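You operate a simulated robot arm through the tools that you are given. There is no shell and no other tool.

You run a simulated robot arm. Do the job below in one go: nothing can be reset, and whatever is moved stays where it is left.

## Task
Ease collar screw two, then tighten screw one and screw two in that order.
Fine: use the bench hex key, up to the paint lines; stand it back in its stand.

The check looks at the end state, three seconds after you hand in, the way a careful person would. Anything else that was tipped, shoved, dropped, spilled or broken makes it a failure.

## Robot
A 6-joint arm with a two-finger parallel gripper, fixed in place. Base frame: the origin is on the floor under the middle of its stand, x ahead of it, y to its left, z up; the work surface is at about z = 920. Units: mm, degrees, N and s.
With the tool pointing down near the work surface it reaches from about 240 to 780 mm from the base axis. Its first joint turns from -166.0 to 166.0 degrees. Payload 3.43 kg.
The TCP is the grasp point between the finger pads, 34 mm short of the fingertips. In the tool frame z runs along the fingers and y along their closing line. The gripper opens to 128 mm. The fingers are 24 mm wide and 12 mm thick; the gripper's body (48 by 130 mm) begins 96 mm behind the TCP.
Orientation is told as [roll, pitch, yaw] about the base's x, y, z axes, in that order, counted from this pose: with the fingers straight down and closing along the base's y, the tool's x points along the base's -x, its y along +y and its z along -z.

## Interface
- The arm moves only by the tool send_rows. Its argument "rows" is a list of rows, each a list of 7 numbers: the shift along the tool's x, y, z in units of 400 mm (1.0 is 400 mm), then the turn, a rotation vector about the tool's x, y, z in units of 60 degrees (1.0 is 60 degrees), then the gripper command, from -1 (shut) to 1 (fully open), values between in proportion. In form: [[tx, ty, tz, wx, wy, wz, hand], ...]. A call has 1 to 20 rows; each row is the pose to reach, as a shift and turn from the pose commanded when the call began, along the tool's axes at that moment. A call with a number of a shift or a turn outside -1 to 1 is refused whole. Rows are played at 5 a second. More than 50 mm and 8.6 degrees between two rows, or a gripper value outside its range, and nothing of the call is played. Where a pose cannot be reached the arm comes as near as it can. A force on the tool above 60 N (or 10 N above the force at the start of the call, whichever is more), or a blocked arm, ends the call early, and 0.2 s more pass. Each finger travels about 45 mm/s and halts on what it meets, pressing with about 22 N; the grip force reading is that of the motor and also rises with nothing between the fingers. The clock runs only during rows and for 0.2 s after the last one: add rows that repeat a pose to give the fingers time. It gives the time, the measured TCP pose, the force on the tool (base axes), the opening and the grip force at its end, in the units of the frame above (readings bear some noise), with the torque about the TCP (base axes, N m) and any sound that the robot's microphone picked up.
- Cameras (640 x 400 px; columns grow to the right, rows downward): "scene" is fixed at [219.9, -498.7, 1542.9]; the picture's right is [0.75, -0.66, 0.00], its down [-0.38, -0.43, -0.82] and it looks along [0.54, 0.62, -0.58] (base axes); focal length 360 px, centre (320, 200). "wrist" rides on the gripper at [76, -11, -160] in the tool frame; the picture's right is [0.15, 0.99, 0.00], its down [-0.88, 0.13, -0.46] and it looks along [-0.45, 0.07, 0.89] (tool axes); focal length 234 px, centre (320, 200). There is no depth. A picture from a camera that has moved, and an enlarged one, comes with that camera's place and axes in the base frame and with its lens.
- grab_frame(camera): a new picture of that camera. The clock stands still meanwhile.
- zoom(camera, box): a new picture of the part [left, top, right, bottom] of that camera's present view, enlarged. The clock stands still meanwhile.
- sign_off(): hands the job in; it is judged then, once.

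Places have to be worked out from the pictures, the camera data and where the tool is seen. Open the gripper and draw the arm clear of the work before you hand the job in, unless the task says otherwise.

The tools are called after "Emit:" as name(argument=value, ...) on one line, values as JSON. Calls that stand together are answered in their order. send_rows: Moves the arm, as the interface text tells. Its arguments: {"type":"object","properties":{"rows":{"type":"array"}},"required":["rows"]} The other tools are called the same way: grab_frame (camera) takes a picture; zoom (camera, box) takes an enlarged picture of a part of a camera's view; sign_off () hands the job in.

At the start:

```text
clock: 0.0
eef_pos: [418.3, -98.4, 1228.2]
orientation: [-0.1, 0.0, 0.0]
wrist_force: [-0.7, -0.4, -0.9]
torque: [0.02, 0.01, 0.02]
width: 128.0
grip_force: 0.1
```

scene: 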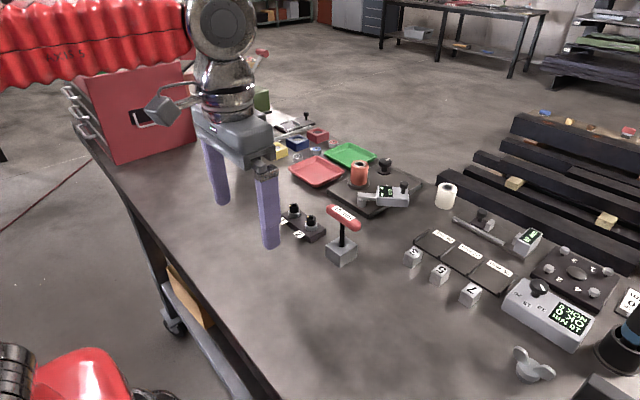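
wrist: 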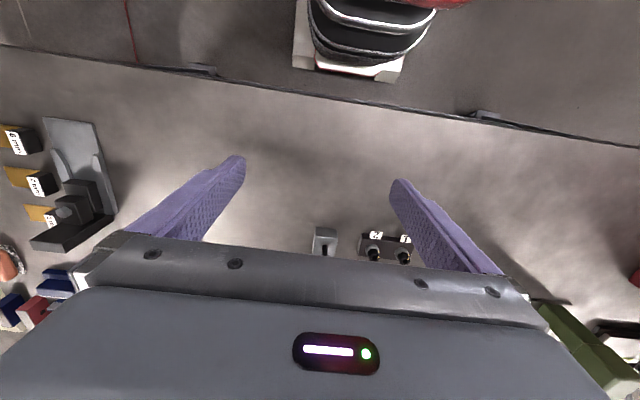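

I'll begin by looking closely at the screws, the collar and the hex key stand in the scene camera.

Emit:
zoom(camera="scene", box=[240, 180, 400, 280])

Emit:
zoom(camera="scene", box=[400, 180, 640, 330])

Emit:
zoom(camera="scene", box=[240, 80, 440, 205])

Emit:
zoom(camera="wrist", box=[280, 200, 440, 300])

```text
4.00 times, centred on (320, 230) of scene
camera zoom: at [219.9, -498.7, 1542.9], right [0.75, -0.66, 0.0], down [-0.38, -0.43, -0.82], along [0.54, 0.62, -0.58], focal length 1442 px, centre (320, 80)
```

zoom: 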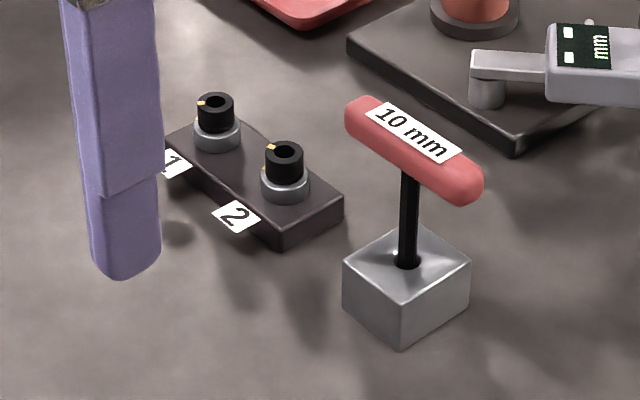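

```text
2.67 times, centred on (520, 255) of scene
camera zoom: at [219.9, -498.7, 1542.9], right [0.75, -0.66, 0.0], down [-0.38, -0.43, -0.82], along [0.54, 0.62, -0.58], focal length 961 px, centre (-213, 53)
```

zoom: 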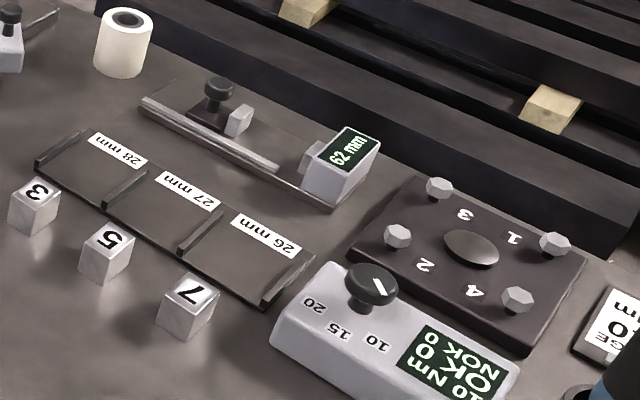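

```text
3.20 times, centred on (340, 142) of scene
camera zoom: at [219.9, -498.7, 1542.9], right [0.75, -0.66, 0.0], down [-0.38, -0.43, -0.82], along [0.54, 0.62, -0.58], focal length 1154 px, centre (256, 384)
```

zoom: 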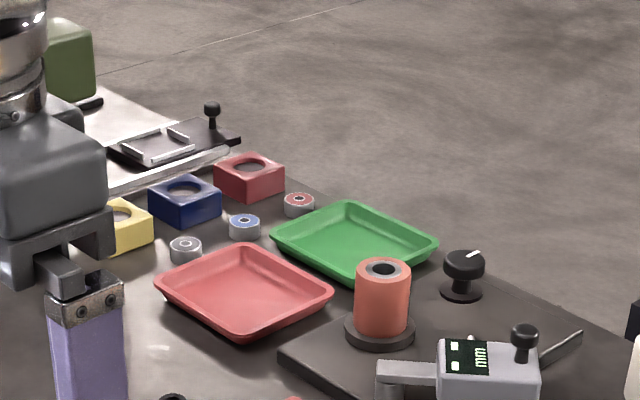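

```text
4.00 times, centred on (360, 250) of wrist
camera zoom: at [341.8, -110.0, 1387.6], right [-0.15, 0.99, 0.0], down [0.88, 0.13, 0.46], along [0.45, 0.07, -0.89], focal length 937 px, centre (160, 0)
```

zoom: 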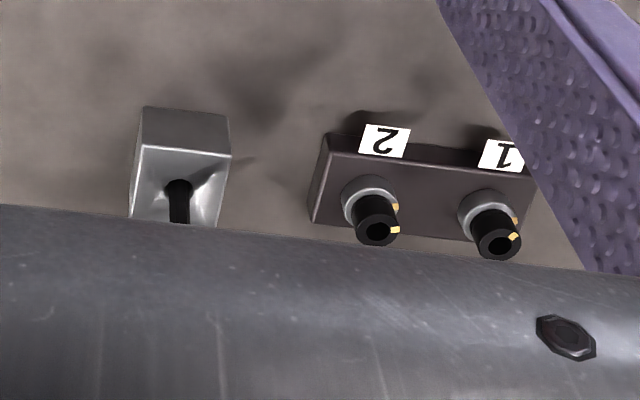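

The bench hex key (T-handle, marked 10 mm) stands in its block at about (680, -48). Collar screws 1 and 2 sit at about (680, 136) and (682, 66). I'll zoom in more on the paint marks.

Emit:
zoom(camera="scene", box=[278, 198, 326, 228])

Emit:
zoom(camera="wrist", box=[355, 230, 419, 270])

Emit:
zoom(camera="scene", box=[320, 200, 368, 230])

```text
13.33 times, centred on (302, 213) of scene
camera zoom: at [219.9, -498.7, 1542.9], right [0.75, -0.66, 0.0], down [-0.38, -0.43, -0.82], along [0.54, 0.62, -0.58], focal length 4806 px, centre (560, 27)
```

zoom: 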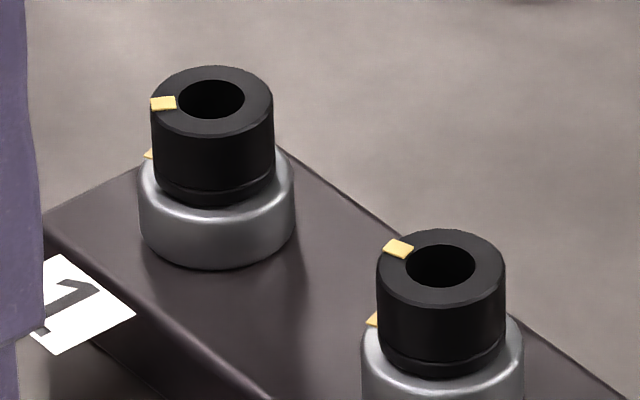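

```text
10.00 times, centred on (387, 250) of wrist
camera zoom: at [341.8, -110.0, 1387.6], right [-0.15, 0.99, 0.0], down [0.88, 0.13, 0.46], along [0.45, 0.07, -0.89], focal length 2342 px, centre (-350, -300)
```

zoom: 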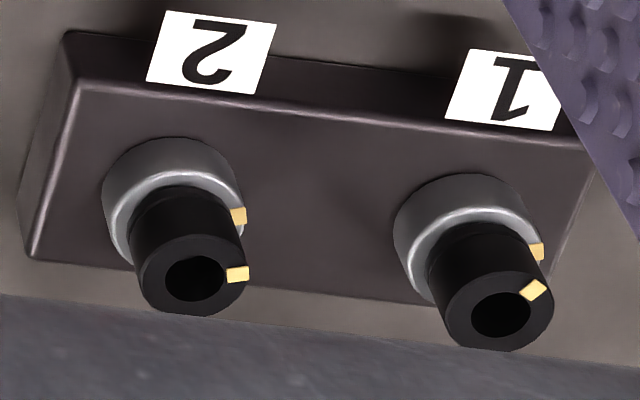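

```text
13.33 times, centred on (344, 215) of scene
camera zoom: at [219.9, -498.7, 1542.9], right [0.75, -0.66, 0.0], down [-0.38, -0.43, -0.82], along [0.54, 0.62, -0.58], focal length 4806 px, centre (0, 0)
```

zoom: 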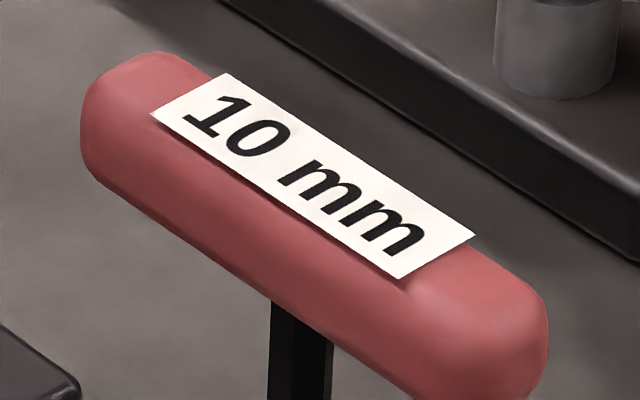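

Screw 1's head mark appears to sit about 40° loose of its collar mark. Screw 2's head mark is close to its collar line. I'll move the arm high above the collar, between the fingers' view, for a near-overhead look.

Emit:
send_rows(rows=[[-0.0585, 0.0498, 0.007, 0, 0, 0, 1], [-0.117, 0.0996, 0.014, 0, 0, 0, 1], [-0.1755, 0.1494, 0.021, 0, 0, 0, 1], [-0.234, 0.1992, 0.028, 0, 0, 0, 1], [-0.2925, 0.249, 0.035, 0, 0, 0, 1], [-0.351, 0.2988, 0.042, 0, 0, 0, 1], [-0.4095, 0.3486, 0.049, 0, 0, 0, 1], [-0.468, 0.3984, 0.056, 0, 0, 0, 1], [-0.5265, 0.4482, 0.063, 0, 0, 0, 1], [-0.585, 0.498, 0.07, 0, 0, 0, 1], [-0.585, 0.498, 0.07, 0, 0, 0, 1]])

Emit:
grab_frame(camera="wrist")

Emit:
grab_frame(camera="scene")

```text
clock: 2.4
eef_pos: [651.7, 97.4, 1199.9]
orientation: [-0.1, -0.2, 0.0]
wrist_force: [-0.9, 0.5, 0.0]
torque: [0.02, 0.01, 0.03]
width: 127.9
grip_force: 0.1
```

```text
taken
camera wrist: at [575.9, 87.7, 1359.3], right [-0.15, 0.99, 0.0], down [0.88, 0.13, 0.46], along [0.45, 0.06, -0.89], focal length 234 px, centre (320, 200)
```

wrist: 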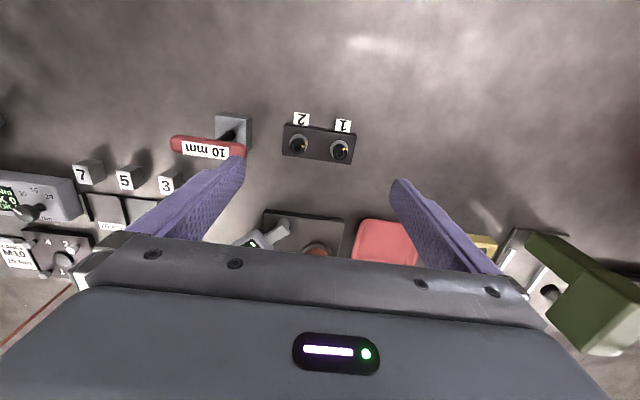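

```text
taken
```

scene: 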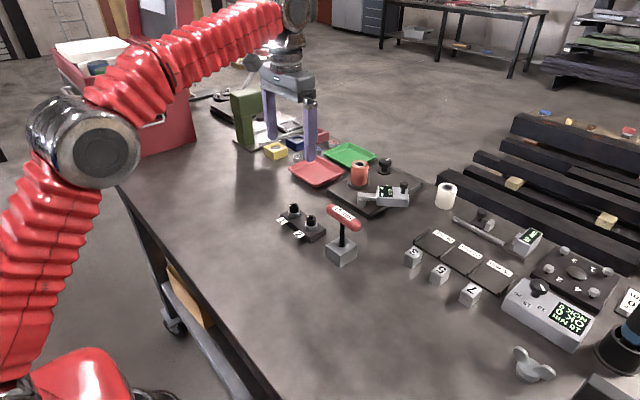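

Everything is where I estimated. I'll zoom on the screws and key from this near-overhead view.

Emit:
zoom(camera="wrist", box=[276, 130, 364, 185])

Emit:
zoom(camera="wrist", box=[284, 135, 316, 155])

Emit:
zoom(camera="wrist", box=[326, 139, 358, 159])

Emit:
zoom(camera="wrist", box=[164, 105, 260, 165])

Emit:
zoom(camera="scene", box=[270, 190, 350, 240])

```text
7.27 times, centred on (320, 158) of wrist
camera zoom: at [575.9, 87.7, 1359.3], right [-0.15, 0.99, 0.0], down [0.88, 0.13, 0.46], along [0.45, 0.06, -0.89], focal length 1703 px, centre (320, 509)
```

zoom: 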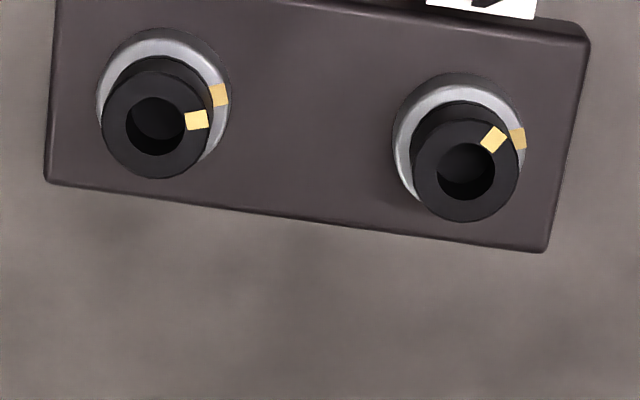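

```text
16.00 times, centred on (300, 145) of wrist
camera zoom: at [575.9, 87.7, 1359.3], right [-0.15, 0.99, 0.0], down [0.88, 0.13, 0.46], along [0.45, 0.06, -0.89], focal length 3747 px, centre (640, 1080)
```

zoom: 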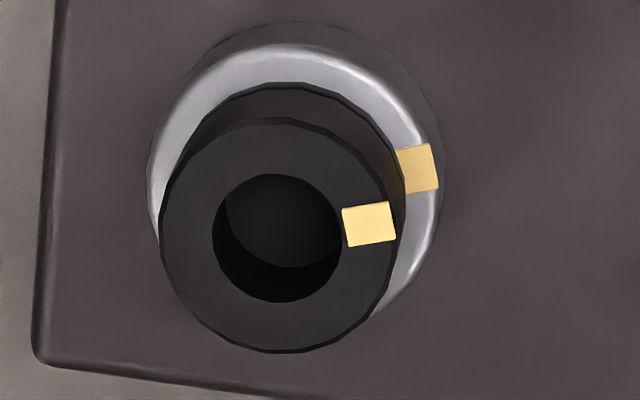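

```text
16.00 times, centred on (342, 149) of wrist
camera zoom: at [575.9, 87.7, 1359.3], right [-0.15, 0.99, 0.0], down [0.88, 0.13, 0.46], along [0.45, 0.06, -0.89], focal length 3747 px, centre (-32, 1016)
```

zoom: 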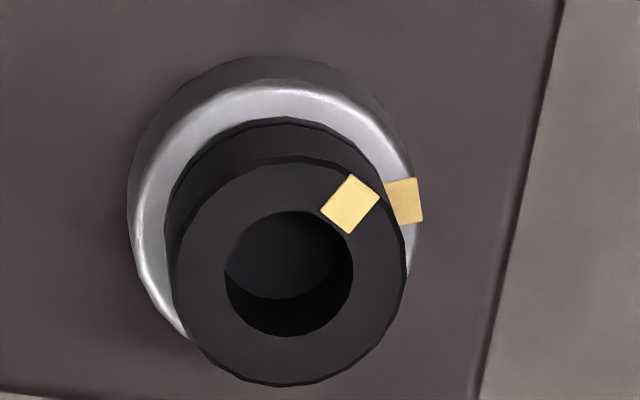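

```text
6.67 times, centred on (212, 135) of wrist
camera zoom: at [575.9, 87.7, 1359.3], right [-0.15, 0.99, 0.0], down [0.88, 0.13, 0.46], along [0.45, 0.06, -0.89], focal length 1561 px, centre (1040, 633)
```

zoom: 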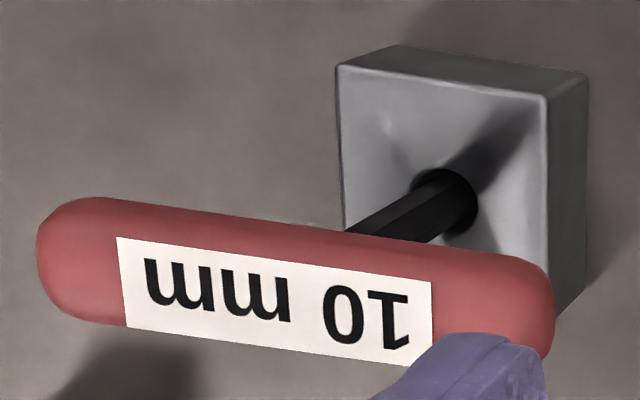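

```text
8.00 times, centred on (310, 215) of scene
camera zoom: at [219.9, -498.7, 1542.9], right [0.75, -0.66, 0.0], down [-0.38, -0.43, -0.82], along [0.54, 0.62, -0.58], focal length 2884 px, centre (400, 80)
```

zoom: 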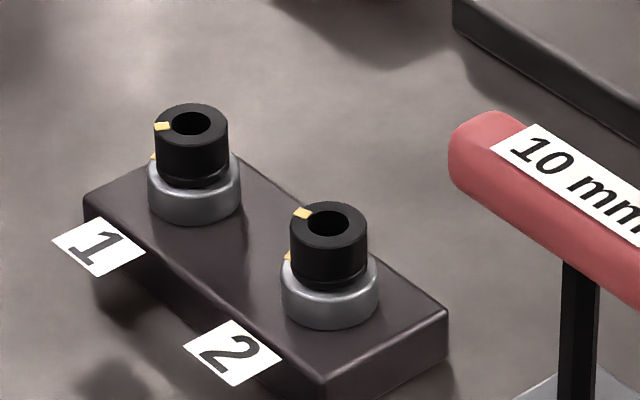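

The sockets are round bores of about 14 mm. The collar marks sit at about 110° on both. Screw 1's head mark is at about 149°, so it is loose by about 39°. Screw 2's is at about 106°. Next I go above the key and turn the gripper so it closes across the handle bar.

Emit:
send_rows(rows=[[-0.007, -0.036, 0, 0, 0, 0.1, 1], [-0.014, -0.072, 0, 0, 0, 0.2, 1], [-0.021, -0.108, 0, 0, 0, 0.3, 1], [-0.028, -0.144, 0, 0, 0, 0.4, 1], [-0.035, -0.18, 0, 0, 0, 0.5, 1], [-0.042, -0.216, 0, 0, 0, 0.6, 1], [-0.049, -0.252, 0, 0, 0, 0.7, 1], [-0.056, -0.288, 0, 0, 0, 0.8, 1], [-0.063, -0.324, 0, 0, 0, 0.9, 1], [-0.073, -0.3635, 0, 0, 0, 1.0, 1], [-0.073, -0.3635, 0, 0, 0, 1.0, 1]])

Emit:
send_rows(rows=[[0, 0, 0, 0, 0, 0.1, 1], [0, 0, 0, 0, 0, 0.2, 1], [0, 0, 0, 0, 0, 0.3, 1], [0, 0, 0, 0, 0, 0.4, 1], [0, 0, 0, 0, 0, 0.5, 1], [0, 0, 0, 0, 0, 0.5, 1], [0, 0, 0, 0, 0, 0.5, 1]])

Emit:
grab_frame(camera="wrist")

Emit:
grab_frame(camera="scene")

```text
clock: 4.8
eef_pos: [682.0, -45.4, 1200.6]
orientation: [0.0, -0.1, -60.1]
wrist_force: [-0.5, -1.1, 0.9]
torque: [0.01, -0.01, 0.03]
width: 128.1
grip_force: 0.1
```

```text
clock: 6.4
eef_pos: [681.6, -44.4, 1200.9]
orientation: [0.1, -0.1, -90.0]
wrist_force: [-0.1, -0.3, 0.2]
torque: [0.01, 0.02, 0.01]
width: 128.2
grip_force: 0.0
```

```text
taken
camera wrist: at [670.3, 30.6, 1359.9], right [0.99, 0.15, 0.0], down [0.13, -0.88, 0.46], along [0.07, -0.45, -0.89], focal length 234 px, centre (320, 200)
```

wrist: 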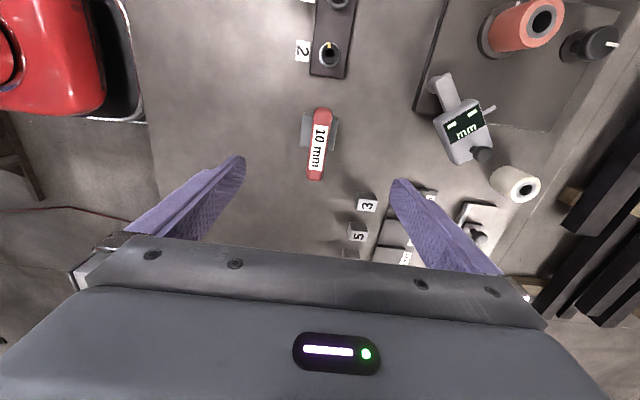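

```text
taken
```

scene: 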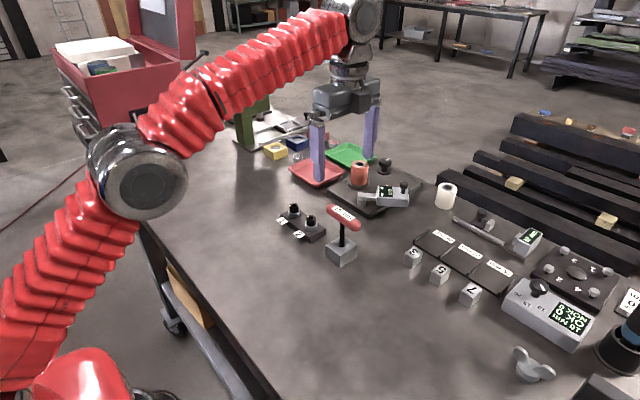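

The pose is (681.6, -44.4), yaw -90. I'll zoom on the key to fix its centreline and the shaft position for the grasp.

Emit:
zoom(camera="wrist", box=[270, 90, 366, 150])

Emit:
zoom(camera="wrist", box=[280, 0, 376, 60])

Emit:
zoom(camera="wrist", box=[296, 100, 344, 130])

Emit:
zoom(camera="scene", box=[310, 195, 390, 275])

```text
6.67 times, centred on (318, 120) of wrist
camera zoom: at [670.3, 30.6, 1359.9], right [0.99, 0.15, 0.0], down [0.13, -0.88, 0.46], along [0.07, -0.45, -0.89], focal length 1561 px, centre (333, 733)
```

zoom: 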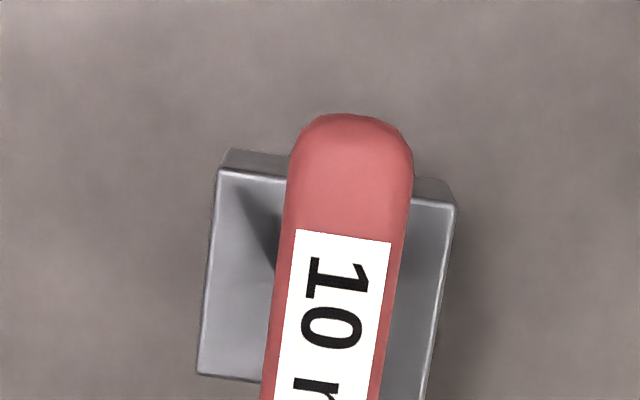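

```text
6.67 times, centred on (328, 30) of wrist
camera zoom: at [670.3, 30.6, 1359.9], right [0.99, 0.15, 0.0], down [0.13, -0.88, 0.46], along [0.07, -0.45, -0.89], focal length 1561 px, centre (267, 1333)
```

zoom: 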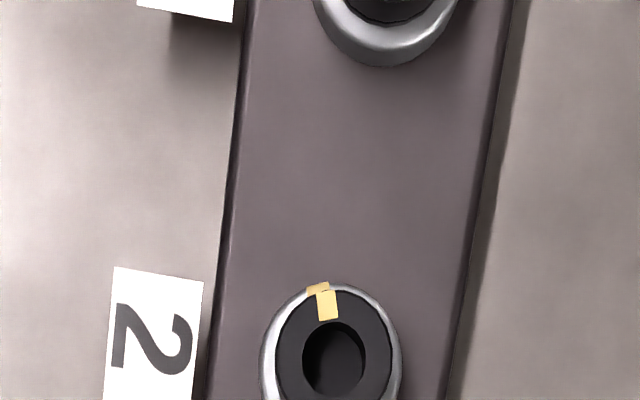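

```text
13.33 times, centred on (320, 115) of wrist
camera zoom: at [670.3, 30.6, 1359.9], right [0.99, 0.15, 0.0], down [0.13, -0.88, 0.46], along [0.07, -0.45, -0.89], focal length 3122 px, centre (320, 1333)
```

zoom: 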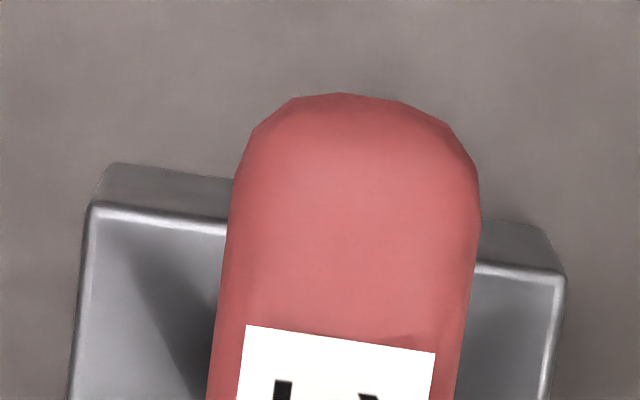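

```text
5.00 times, centred on (350, 235) of scene
camera zoom: at [219.9, -498.7, 1542.9], right [0.75, -0.66, 0.0], down [-0.38, -0.43, -0.82], along [0.54, 0.62, -0.58], focal length 1802 px, centre (170, 25)
```

zoom: 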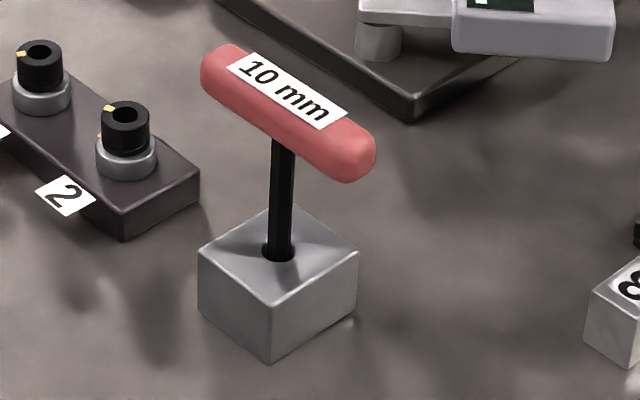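

The handle runs along y, about 100 mm long, at x≈680.4 and centred at y≈-50, z≈1042. It is about 24 mm wide, and the shaft is in its middle. I'm lowering the open fingers astride it.

Emit:
send_rows(rows=[[-0.0014, -0.0003, 0.04, 0, 0, 0, 1], [-0.0028, -0.0006, 0.08, 0, 0, 0, 1], [-0.0042, -0.0009, 0.12, 0, 0, 0, 1], [-0.0056, -0.0012, 0.16, 0, 0, 0, 1], [-0.007, -0.0015, 0.2, 0, 0, 0, 1], [-0.0084, -0.0018, 0.24, 0, 0, 0, 1], [-0.0098, -0.0021, 0.28, 0, 0, 0, 1], [-0.0112, -0.0024, 0.32, 0, 0, 0, 1], [-0.0126, -0.0027, 0.36, 0, 0, 0, 1], [-0.0135, -0.0028, 0.395, 0, 0, 0, 1], [-0.0135, -0.0028, 0.395, 0, 0, 0, 1], [-0.0135, -0.0028, 0.395, 0, 0, 0, 1]])

Emit:
grab_frame(camera="wrist")

Emit:
zoom(camera="scene", box=[260, 130, 420, 280])

```text
clock: 9.0
eef_pos: [680.6, -51.8, 1041.8]
orientation: [0.1, -0.1, -90.0]
wrist_force: [0.0, 0.0, 0.6]
torque: [-0.02, -0.03, 0.04]
width: 127.8
grip_force: 0.0
```

```text
taken
camera wrist: at [668.7, 25.2, 1201.9], right [0.99, 0.15, 0.0], down [0.13, -0.88, 0.46], along [0.07, -0.45, -0.89], focal length 234 px, centre (320, 200)
```

wrist: 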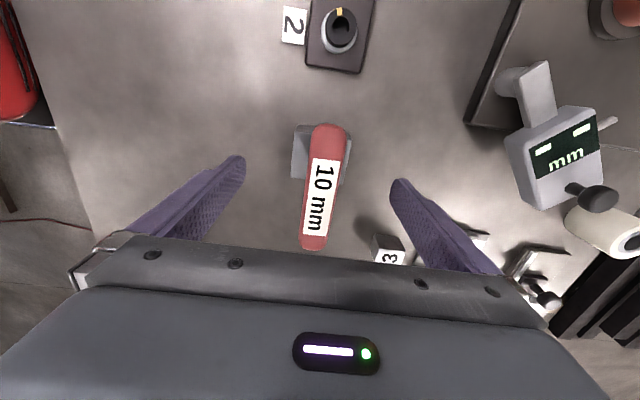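

```text
2.67 times, centred on (340, 205) of scene
camera zoom: at [219.9, -498.7, 1542.9], right [0.75, -0.66, 0.0], down [-0.38, -0.43, -0.82], along [0.54, 0.62, -0.58], focal length 961 px, centre (267, 187)
```

zoom: 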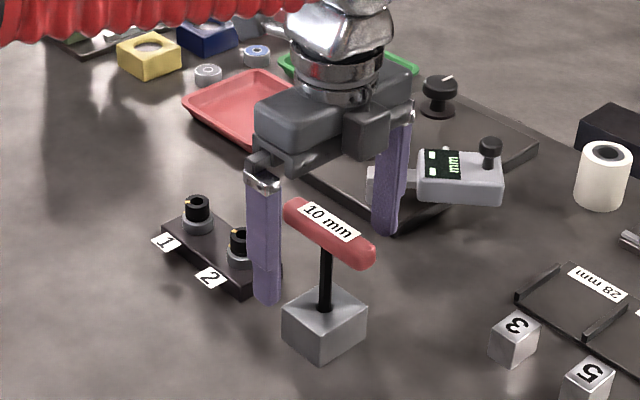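

The handle is centred between the fingers at the TCP height. I'm closing the gripper on it now.

Emit:
send_rows(rows=[[0, 0, 0, 0, 0, 0, -1], [0, 0, 0, 0, 0, 0, -1], [0, 0, 0, 0, 0, 0, -1], [0, 0, 0, 0, 0, 0, -1], [0, 0, 0, 0, 0, 0, -1], [0, 0, 0, 0, 0, 0, -1], [0, 0, 0, 0, 0, 0, -1], [0, 0, 0, 0, 0, 0, -1], [0, 0, 0, 0, 0, 0, -1]])

Emit:
grab_frame(camera="wrist")

Emit:
zoom(camera="scene", box=[260, 130, 420, 280])

```text
clock: 11.0
eef_pos: [680.6, -51.1, 1042.6]
orientation: [0.1, 0.0, -90.0]
wrist_force: [-0.1, 0.5, 1.0]
torque: [-0.05, -0.04, -0.02]
width: 23.4
grip_force: 22.1
```

```text
taken
camera wrist: at [668.7, 25.2, 1202.0], right [0.99, 0.15, 0.0], down [0.13, -0.88, 0.46], along [0.07, -0.45, -0.89], focal length 234 px, centre (320, 200)
```

wrist: 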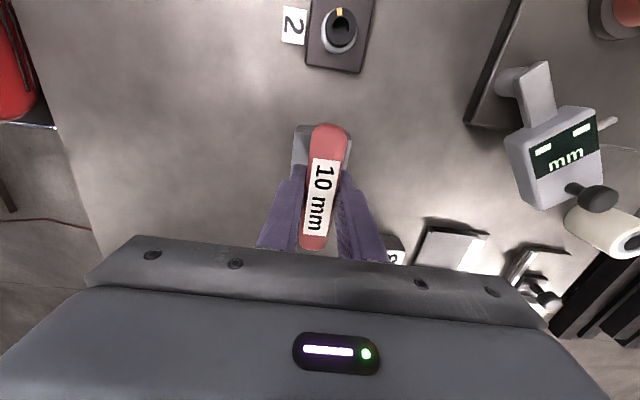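

```text
2.67 times, centred on (340, 205) of scene
camera zoom: at [219.9, -498.7, 1542.9], right [0.75, -0.66, 0.0], down [-0.38, -0.43, -0.82], along [0.54, 0.62, -0.58], focal length 961 px, centre (267, 187)
```

zoom: 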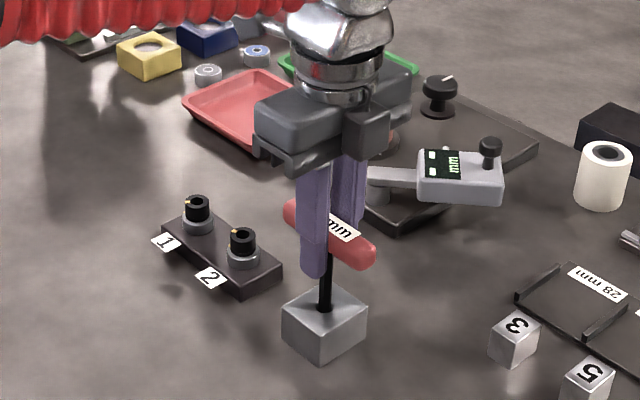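

The key is held (23.4 mm wide, 22 N). I'm lifting it straight out of the stand.

Emit:
send_rows(rows=[[0, 0, -0.02, 0, 0, 0, -1], [0, 0, -0.04, 0, 0, 0, -1], [0, 0, -0.06, 0, 0, 0, -1], [0, 0, -0.08, 0, 0, 0, -1], [0, 0, -0.1, 0, 0, 0, -1], [0, 0, -0.12, 0, 0, 0, -1], [0, 0, -0.14, 0, 0, 0, -1], [0, 0, -0.17, 0, 0, 0, -1], [0, 0, -0.2, 0, 0, 0, -1], [0, 0, -0.23, 0, 0, 0, -1], [0, 0, -0.25, 0, 0, 0, -1], [0, 0, -0.25, 0, 0, 0, -1]])

Emit:
grab_frame(camera="scene")

Emit:
grab_frame(camera="wrist")

Emit:
zoom(camera="scene", box=[300, 150, 390, 270])

```text
clock: 13.6
eef_pos: [679.6, -50.7, 1142.1]
orientation: [0.1, -0.1, -89.9]
wrist_force: [-1.1, -0.2, -0.8]
torque: [0.05, 0.0, -0.02]
width: 23.9
grip_force: 21.8
```

```text
taken
```

scene: 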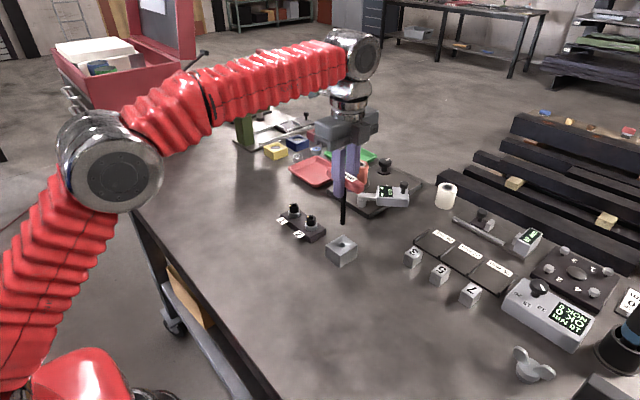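

```text
taken
camera wrist: at [668.4, 25.2, 1301.9], right [0.99, 0.15, 0.0], down [0.13, -0.88, 0.46], along [0.07, -0.45, -0.89], focal length 234 px, centre (320, 200)
```

wrist: 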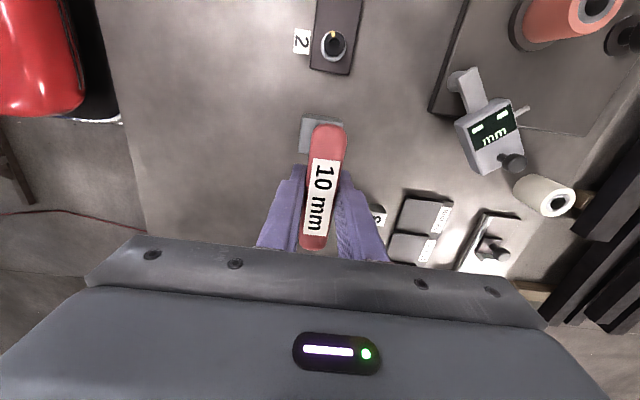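

```text
3.33 times, centred on (345, 210) of scene
camera zoom: at [219.9, -498.7, 1542.9], right [0.75, -0.66, 0.0], down [-0.38, -0.43, -0.82], along [0.54, 0.62, -0.58], focal length 1202 px, centre (237, 167)
```

zoom: 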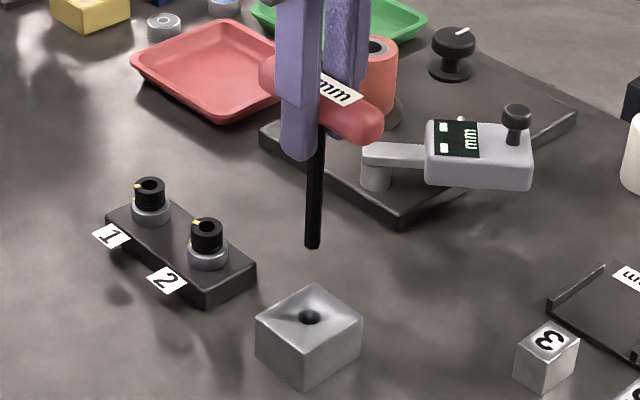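

The key is out of the stand and hangs straight; its tip is about 118 mm below the TCP. I'll refine screw 2's location from this pose.

Emit:
zoom(camera="wrist", box=[310, 28, 358, 58])

Emit:
zoom(camera="scene", box=[274, 196, 330, 231])

Emit:
zoom(camera="scene", box=[320, 195, 368, 275])

```text
13.33 times, centred on (334, 43) of wrist
camera zoom: at [668.4, 25.2, 1301.9], right [0.99, 0.15, 0.0], down [0.13, -0.88, 0.46], along [0.07, -0.45, -0.89], focal length 3122 px, centre (133, 2293)
```

zoom: 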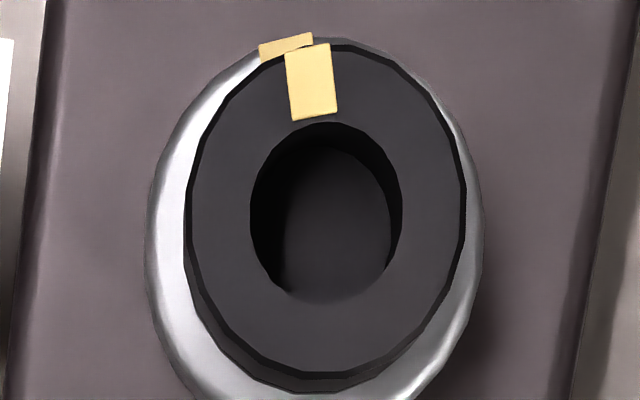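

```text
11.43 times, centred on (302, 214) of scene
camera zoom: at [219.9, -498.7, 1542.9], right [0.75, -0.66, 0.0], down [-0.38, -0.43, -0.82], along [0.54, 0.62, -0.58], focal length 4120 px, centre (526, 46)
```

zoom: 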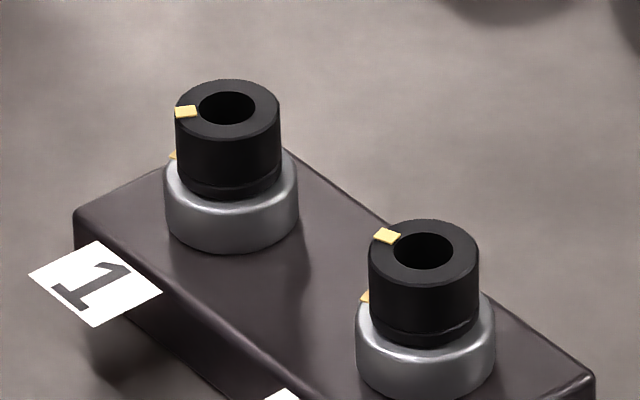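

```text
5.00 times, centred on (344, 235) of scene
camera zoom: at [219.9, -498.7, 1542.9], right [0.75, -0.66, 0.0], down [-0.38, -0.43, -0.82], along [0.54, 0.62, -0.58], focal length 1802 px, centre (200, 25)
```

zoom: 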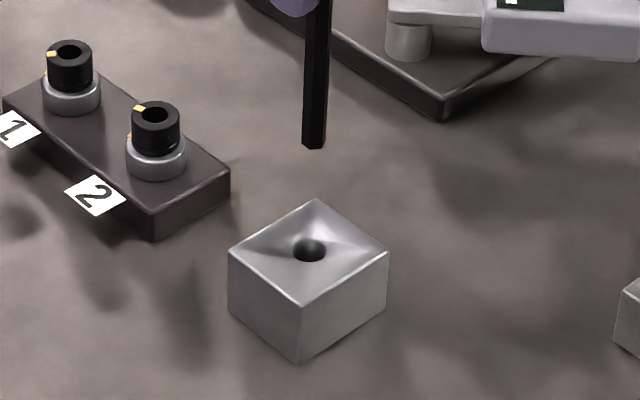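

Both cameras agree that screw 2's socket is at (680, 65) with its top at z≈972.5. I'm carrying the key across at height to hover over it.

Emit:
send_rows(rows=[[0.03, 0, 0, 0, 0, 0, -1], [0.065, 0, 0, 0, 0, 0, -1], [0.1, 0, 0, 0, 0, 0, -1], [0.14, 0, 0, 0, 0, 0, -1], [0.18, 0, 0, 0, 0, 0, -1], [0.22, 0, 0, 0, 0, 0, -1], [0.255, -0.001, 0, 0, 0, 0, -1], [0.28, -0.001, 0, 0, 0, 0, -1], [0.2875, -0.001, 0, 0, 0, 0, -1], [0.2875, -0.001, 0, 0, 0, 0, -1], [0.2875, -0.001, 0, 0, 0, 0, -1], [0.2875, -0.001, 0, 0, 0, 0, -1]])

Emit:
grab_frame(camera="wrist")

Emit:
zoom(camera="scene", box=[250, 130, 350, 240])

```text
clock: 16.2
eef_pos: [679.8, 64.3, 1142.6]
orientation: [0.1, -0.1, -90.0]
wrist_force: [-0.3, 0.2, -1.3]
torque: [-0.03, -0.04, 0.02]
width: 23.8
grip_force: 22.4
```

```text
taken
camera wrist: at [669.0, 140.4, 1301.9], right [0.99, 0.15, 0.0], down [0.13, -0.88, 0.46], along [0.07, -0.45, -0.89], focal length 234 px, centre (320, 200)
```

wrist: 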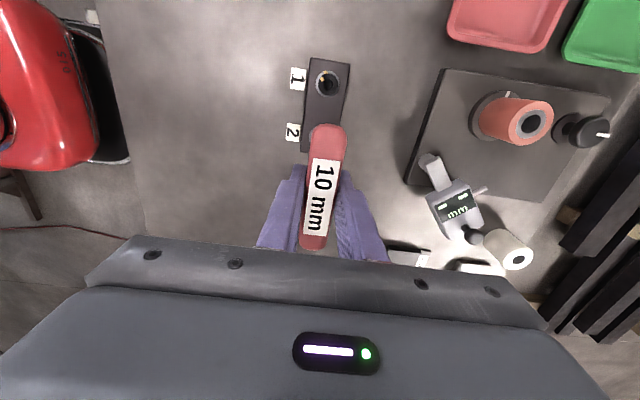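

```text
3.64 times, centred on (300, 185) of scene
camera zoom: at [219.9, -498.7, 1542.9], right [0.75, -0.66, 0.0], down [-0.38, -0.43, -0.82], along [0.54, 0.62, -0.58], focal length 1311 px, centre (393, 254)
```

zoom: 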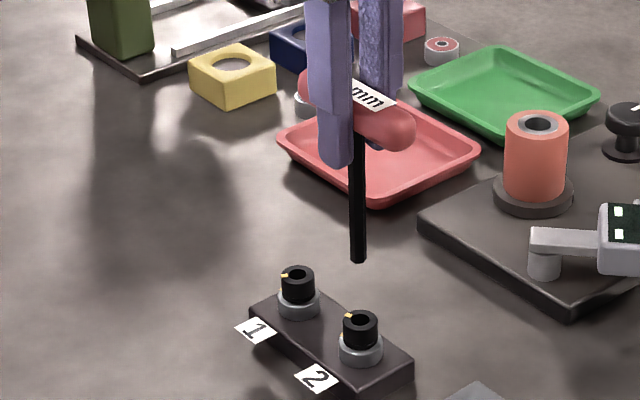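

The tip is centred over screw 2's socket in the scene view. I'm lowering it until it is just above the head for a final check.

Emit:
send_rows(rows=[[0, 0, 0.02, 0, 0, 0, -1], [0, 0, 0.04, 0, 0, 0, -1], [0, 0, 0.06, 0, 0, 0, -1], [0, 0, 0.08, 0, 0, 0, -1], [0, 0, 0.095, 0, 0, 0, -1], [0, 0, 0.105, 0, 0, 0, -1], [0, 0, 0.1125, 0, 0, 0, -1], [0, 0, 0.1125, 0, 0, 0, -1], [0, 0, 0.1125, 0, 0, 0, -1]])

Emit:
zoom(camera="scene", box=[280, 190, 344, 230])

Emit:
grab_frame(camera="wrist")

```text
clock: 18.2
eef_pos: [679.8, 64.1, 1096.9]
orientation: [0.1, -0.1, -89.9]
wrist_force: [0.2, -0.7, -1.3]
torque: [-0.02, -0.03, -0.02]
width: 23.7
grip_force: 22.0
```

```text
10.00 times, centred on (312, 210) of scene
camera zoom: at [219.9, -498.7, 1542.9], right [0.75, -0.66, 0.0], down [-0.38, -0.43, -0.82], along [0.54, 0.62, -0.58], focal length 3605 px, centre (400, 100)
```

zoom: 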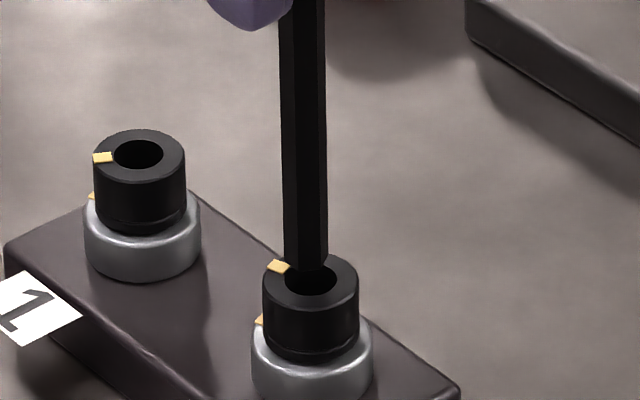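

```text
taken
camera wrist: at [668.5, 140.7, 1256.4], right [0.99, 0.15, 0.0], down [0.13, -0.88, 0.46], along [0.07, -0.45, -0.89], focal length 234 px, centre (320, 200)
```

wrist: 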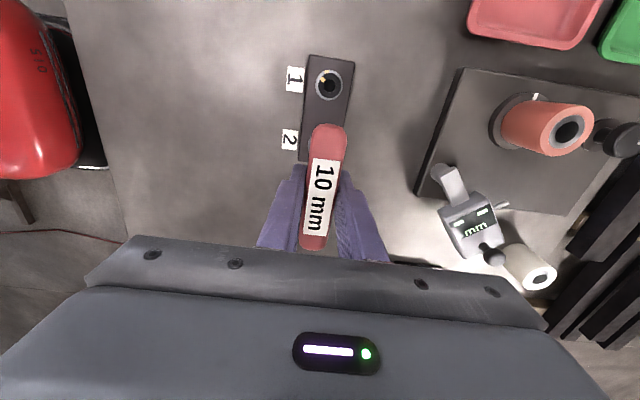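

The tip is a few millimetres above the head and about 1.4 mm to the left of the socket's centre in this view. I'm nudging it across (+0.5 x, -1.2 y) and rechecking.

Emit:
send_rows(rows=[[-0.003, 0.00125, 0, 0, 0, 0, -1], [-0.003, 0.00125, 0, 0, 0, 0, -1], [-0.003, 0.00125, 0, 0, 0, 0, -1]])

Emit:
zoom(camera="scene", box=[296, 205, 328, 225])

```text
clock: 19.0
eef_pos: [681.5, 62.9, 1096.6]
orientation: [0.1, -0.1, -90.0]
wrist_force: [0.0, -0.2, -0.9]
torque: [0.0, -0.01, -0.02]
width: 23.6
grip_force: 22.0
```

```text
16.00 times, centred on (312, 215) of scene
camera zoom: at [219.9, -498.7, 1542.9], right [0.75, -0.66, 0.0], down [-0.38, -0.43, -0.82], along [0.54, 0.62, -0.58], focal length 5768 px, centre (448, -40)
```

zoom: 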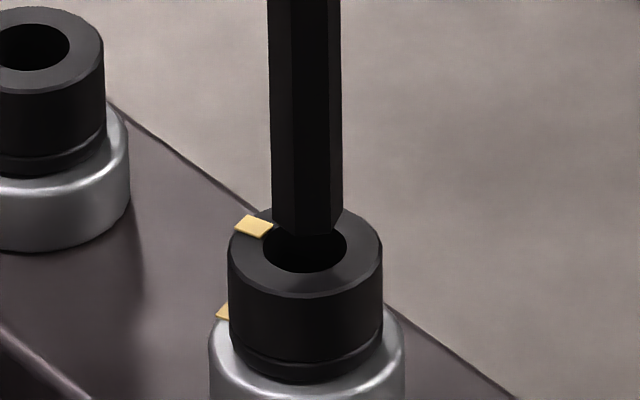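

The lateral offset is now about 0.4 mm with about 1 mm of clearance. I'm lowering gently into the socket and watching the force.

Emit:
send_rows(rows=[[0, 0, 0.005, 0, 0, 0, -1], [0, 0, 0.01, 0, 0, 0, -1], [0, 0, 0.0135, 0, 0, 0, -1], [0, 0, 0.0165, 0, 0, 0, -1], [0, 0, 0.0195, 0, 0, 0, -1], [0, 0, 0.022, 0, 0, 0, -1], [0, 0, 0.0245, 0, 0, 0, -1], [0, 0, 0.0245, 0, 0, 0, -1]])

Emit:
zoom(camera="scene", box=[296, 205, 328, 225])

```text
clock: 20.8
eef_pos: [679.8, 63.1, 1088.7]
orientation: [0.3, -0.1, -90.0]
wrist_force: [-2.2, -0.1, 16.9]
torque: [0.06, 0.29, 0.02]
width: 23.7
grip_force: 21.7
```

```text
16.00 times, centred on (312, 215) of scene
camera zoom: at [219.9, -498.7, 1542.9], right [0.75, -0.66, 0.0], down [-0.38, -0.43, -0.82], along [0.54, 0.62, -0.58], focal length 5768 px, centre (448, -40)
```

zoom: 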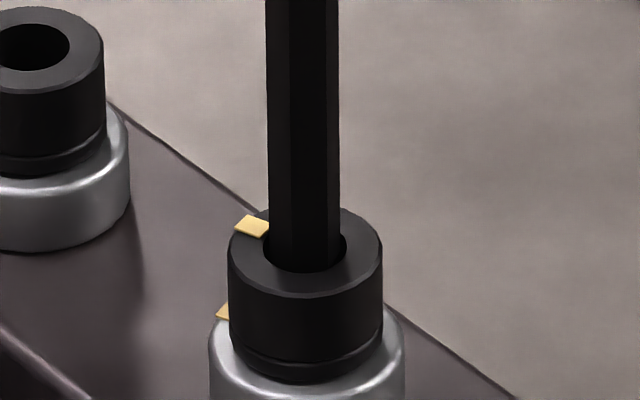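

There is about 17 N of contact right at the socket's mouth. I'll look closer to see how the tip sits against the rim before pressing on.

Emit:
zoom(camera="scene", box=[304, 212, 320, 222])

Emit:
grab_frame(camera="wrist")

Emit:
zoom(camera="scene", box=[290, 150, 354, 190])

```text
16.00 times, centred on (312, 217) of scene
camera zoom: at [219.9, -498.7, 1542.9], right [0.75, -0.66, 0.0], down [-0.38, -0.43, -0.82], along [0.54, 0.62, -0.58], focal length 5768 px, centre (448, -72)
```

zoom: 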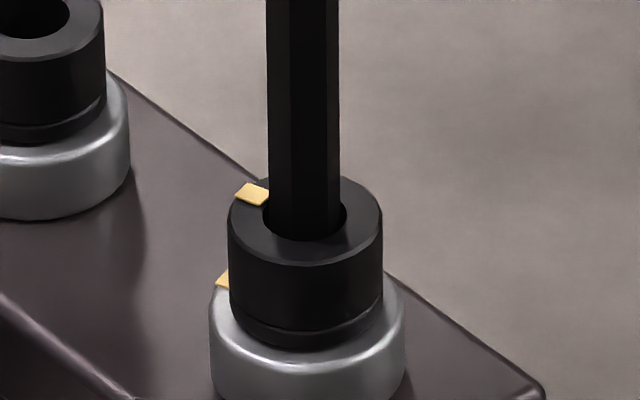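

```text
taken
camera wrist: at [668.8, 139.1, 1248.5], right [0.99, 0.15, 0.0], down [0.13, -0.88, 0.46], along [0.07, -0.45, -0.89], focal length 234 px, centre (320, 200)
```

wrist: 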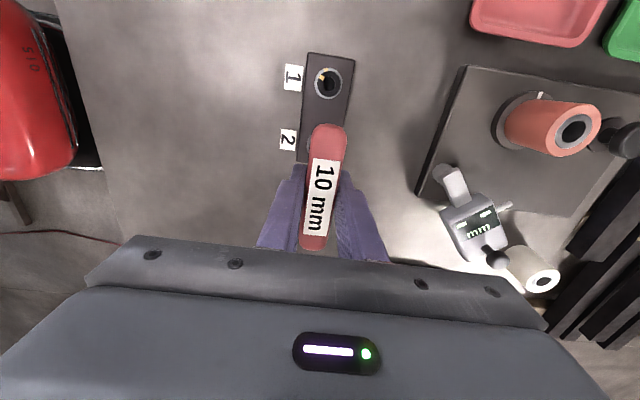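

```text
10.00 times, centred on (322, 170) of scene
camera zoom: at [219.9, -498.7, 1542.9], right [0.75, -0.66, 0.0], down [-0.38, -0.43, -0.82], along [0.54, 0.62, -0.58], focal length 3605 px, centre (300, 500)
```

zoom: 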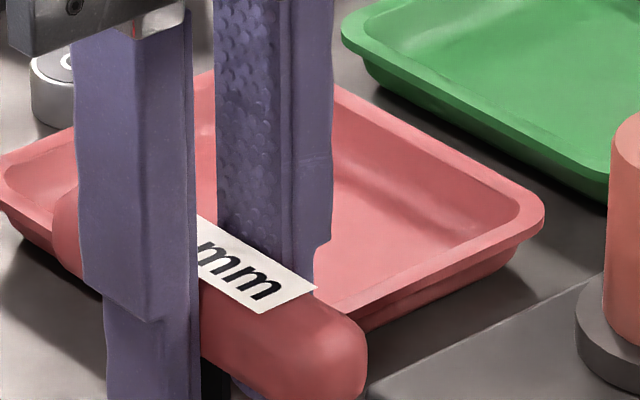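

The tip looks to be at the rim plane. I'll measure the handle's offset in the grip from the wrist camera, which is rigid to the tool, before correcting.

Emit:
zoom(camera="wrist", box=[264, 110, 392, 190])

Emit:
zoom(camera="wrist", box=[264, 180, 392, 260])

Emit:
zoom(camera="scene", box=[292, 180, 340, 225])

```text
5.00 times, centred on (328, 150) of wrist
camera zoom: at [668.8, 139.1, 1248.5], right [0.99, 0.15, 0.0], down [0.13, -0.88, 0.46], along [0.07, -0.45, -0.89], focal length 1171 px, centre (280, 450)
```

zoom: 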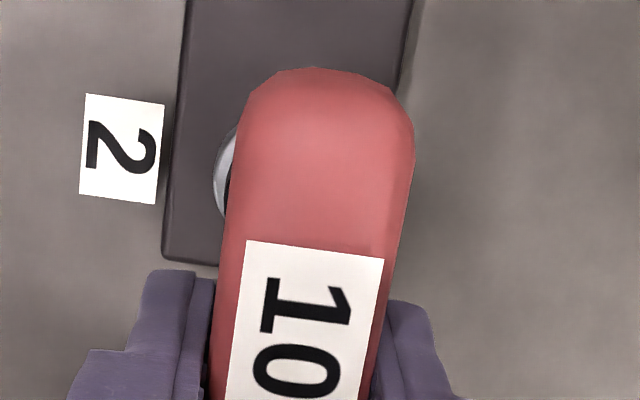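

```text
5.00 times, centred on (328, 220) of wrist
camera zoom: at [668.8, 139.1, 1248.5], right [0.99, 0.15, 0.0], down [0.13, -0.88, 0.46], along [0.07, -0.45, -0.89], focal length 1171 px, centre (280, 100)
```

zoom: 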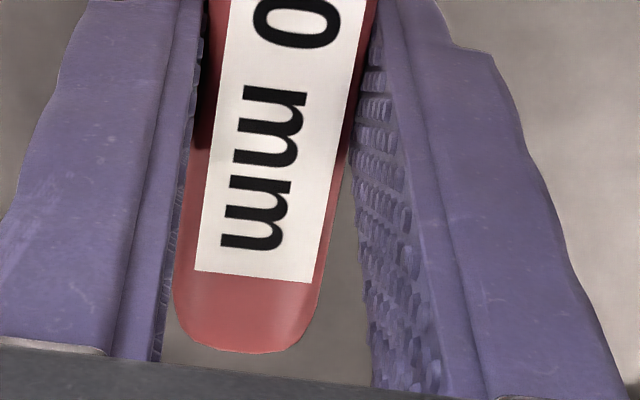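

```text
8.89 times, centred on (316, 202) of scene
camera zoom: at [219.9, -498.7, 1542.9], right [0.75, -0.66, 0.0], down [-0.38, -0.43, -0.82], along [0.54, 0.62, -0.58], focal length 3204 px, centre (356, 178)
```

zoom: 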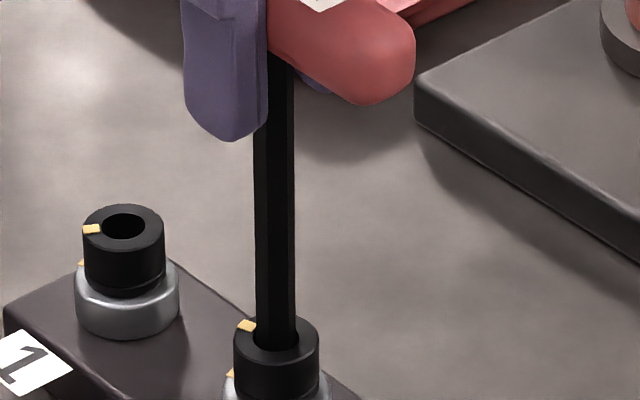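

The label shows the handle centred in the grip to under 1 mm, and the shaft is not tilted. I'll hold still and take repeat force and torque readings to find which side of the rim is touching.

Emit:
send_rows(rows=[[0, 0, 0, 0, 0, 0, -1]])

Emit:
send_rows(rows=[[0, 0, 0, 0, 0, 0, -1]])

Emit:
send_rows(rows=[[0, 0, 0, 0, 0, 0, -1]])

Emit:
send_rows(rows=[[0, 0, 0, 0, 0, 0, -1]])

```text
clock: 21.2
eef_pos: [680.8, 62.4, 1089.0]
orientation: [0.3, -0.1, -90.0]
wrist_force: [-1.7, 1.0, 21.3]
torque: [0.09, 0.25, 0.09]
width: 23.7
grip_force: 21.5
```

```text
clock: 21.6
eef_pos: [680.3, 62.6, 1088.3]
orientation: [0.1, -0.1, -90.0]
wrist_force: [-0.9, -0.1, 23.5]
torque: [0.07, 0.22, 0.12]
width: 24.1
grip_force: 21.7
```

```text
clock: 22.0
eef_pos: [679.6, 63.7, 1088.2]
orientation: [0.1, -0.1, -90.0]
wrist_force: [-0.9, -0.2, 22.5]
torque: [0.01, 0.15, 0.13]
width: 23.6
grip_force: 21.7
```

```text
clock: 22.4
eef_pos: [681.2, 62.3, 1087.0]
orientation: [0.2, -0.2, -89.9]
wrist_force: [-2.5, -0.5, 22.6]
torque: [0.0, 0.14, 0.12]
width: 23.7
grip_force: 22.1
```

The height is creeping down with about 22 N and a small torque about z. I'll look again to see whether it is seating or slipping in the grip.

Emit:
zoom(camera="scene", box=[296, 205, 328, 225])

Emit:
zoom(camera="wrist", box=[264, 110, 392, 190])

Emit:
zoom(camera="scene", box=[292, 180, 340, 225])

```text
16.00 times, centred on (312, 215) of scene
camera zoom: at [219.9, -498.7, 1542.9], right [0.75, -0.66, 0.0], down [-0.38, -0.43, -0.82], along [0.54, 0.62, -0.58], focal length 5768 px, centre (448, -40)
```

zoom: 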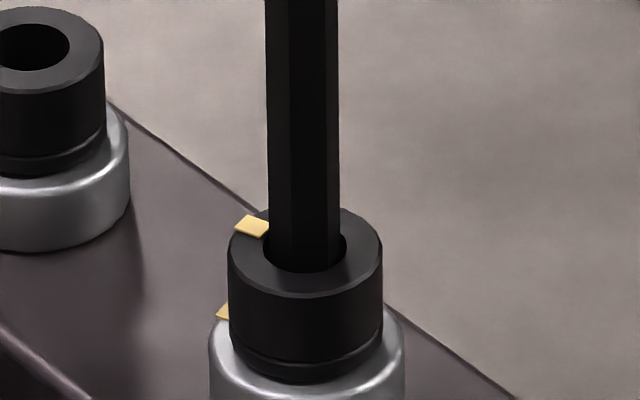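

```text
5.00 times, centred on (328, 150) of wrist
camera zoom: at [668.9, 139.1, 1247.5], right [0.99, 0.15, 0.0], down [0.13, -0.88, 0.46], along [0.07, -0.45, -0.89], focal length 1171 px, centre (280, 450)
```

zoom: 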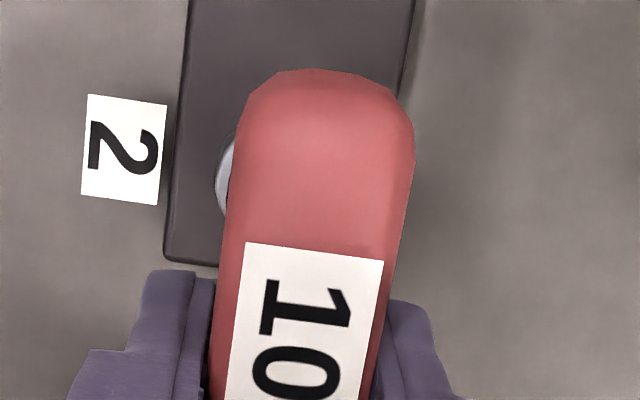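

```text
8.89 times, centred on (316, 202) of scene
camera zoom: at [219.9, -498.7, 1542.9], right [0.75, -0.66, 0.0], down [-0.38, -0.43, -0.82], along [0.54, 0.62, -0.58], focal length 3204 px, centre (356, 178)
```

zoom: 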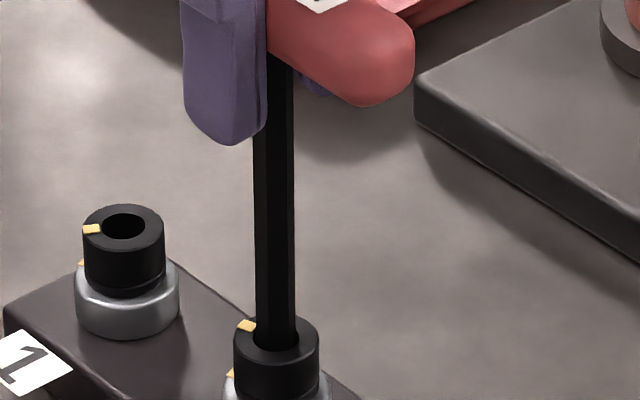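

The load is centred on the tip and comes with a twist torque, so I think the hex corners are out of phase with the socket. I'll ease the pressure slightly and turn the key counter-clockwise (the easing direction) in small steps, feeling for a drop-in.

Emit:
send_rows(rows=[[0, 0, -0.002, 0, 0, 0, -1], [0, 0, -0.002, 0, 0, -0.04, -1], [0, 0, -0.002, 0, 0, -0.08, -1], [0, 0, -0.002, 0, 0, -0.12, -1], [0, 0, -0.002, 0, 0, -0.16, -1], [0, 0, -0.002, 0, 0, -0.16, -1]])

Emit:
zoom(camera="scene", box=[296, 205, 328, 225])

```text
clock: 23.8
eef_pos: [679.9, 62.5, 1086.8]
orientation: [0.0, -0.1, -80.3]
wrist_force: [-0.4, 0.7, -1.3]
torque: [0.02, 0.01, 0.0]
width: 23.5
grip_force: 22.3
```

```text
16.00 times, centred on (312, 215) of scene
camera zoom: at [219.9, -498.7, 1542.9], right [0.75, -0.66, 0.0], down [-0.38, -0.43, -0.82], along [0.54, 0.62, -0.58], focal length 5768 px, centre (448, -40)
```

zoom: 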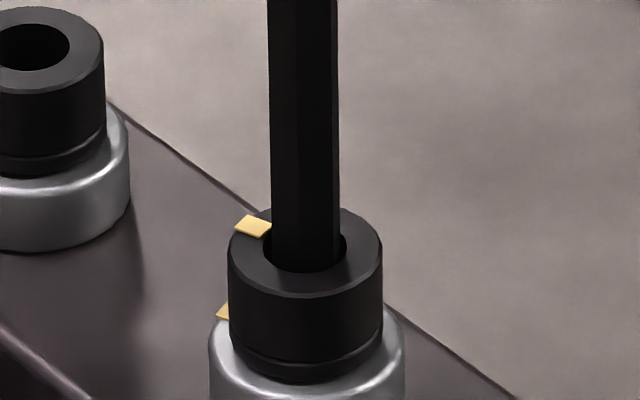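

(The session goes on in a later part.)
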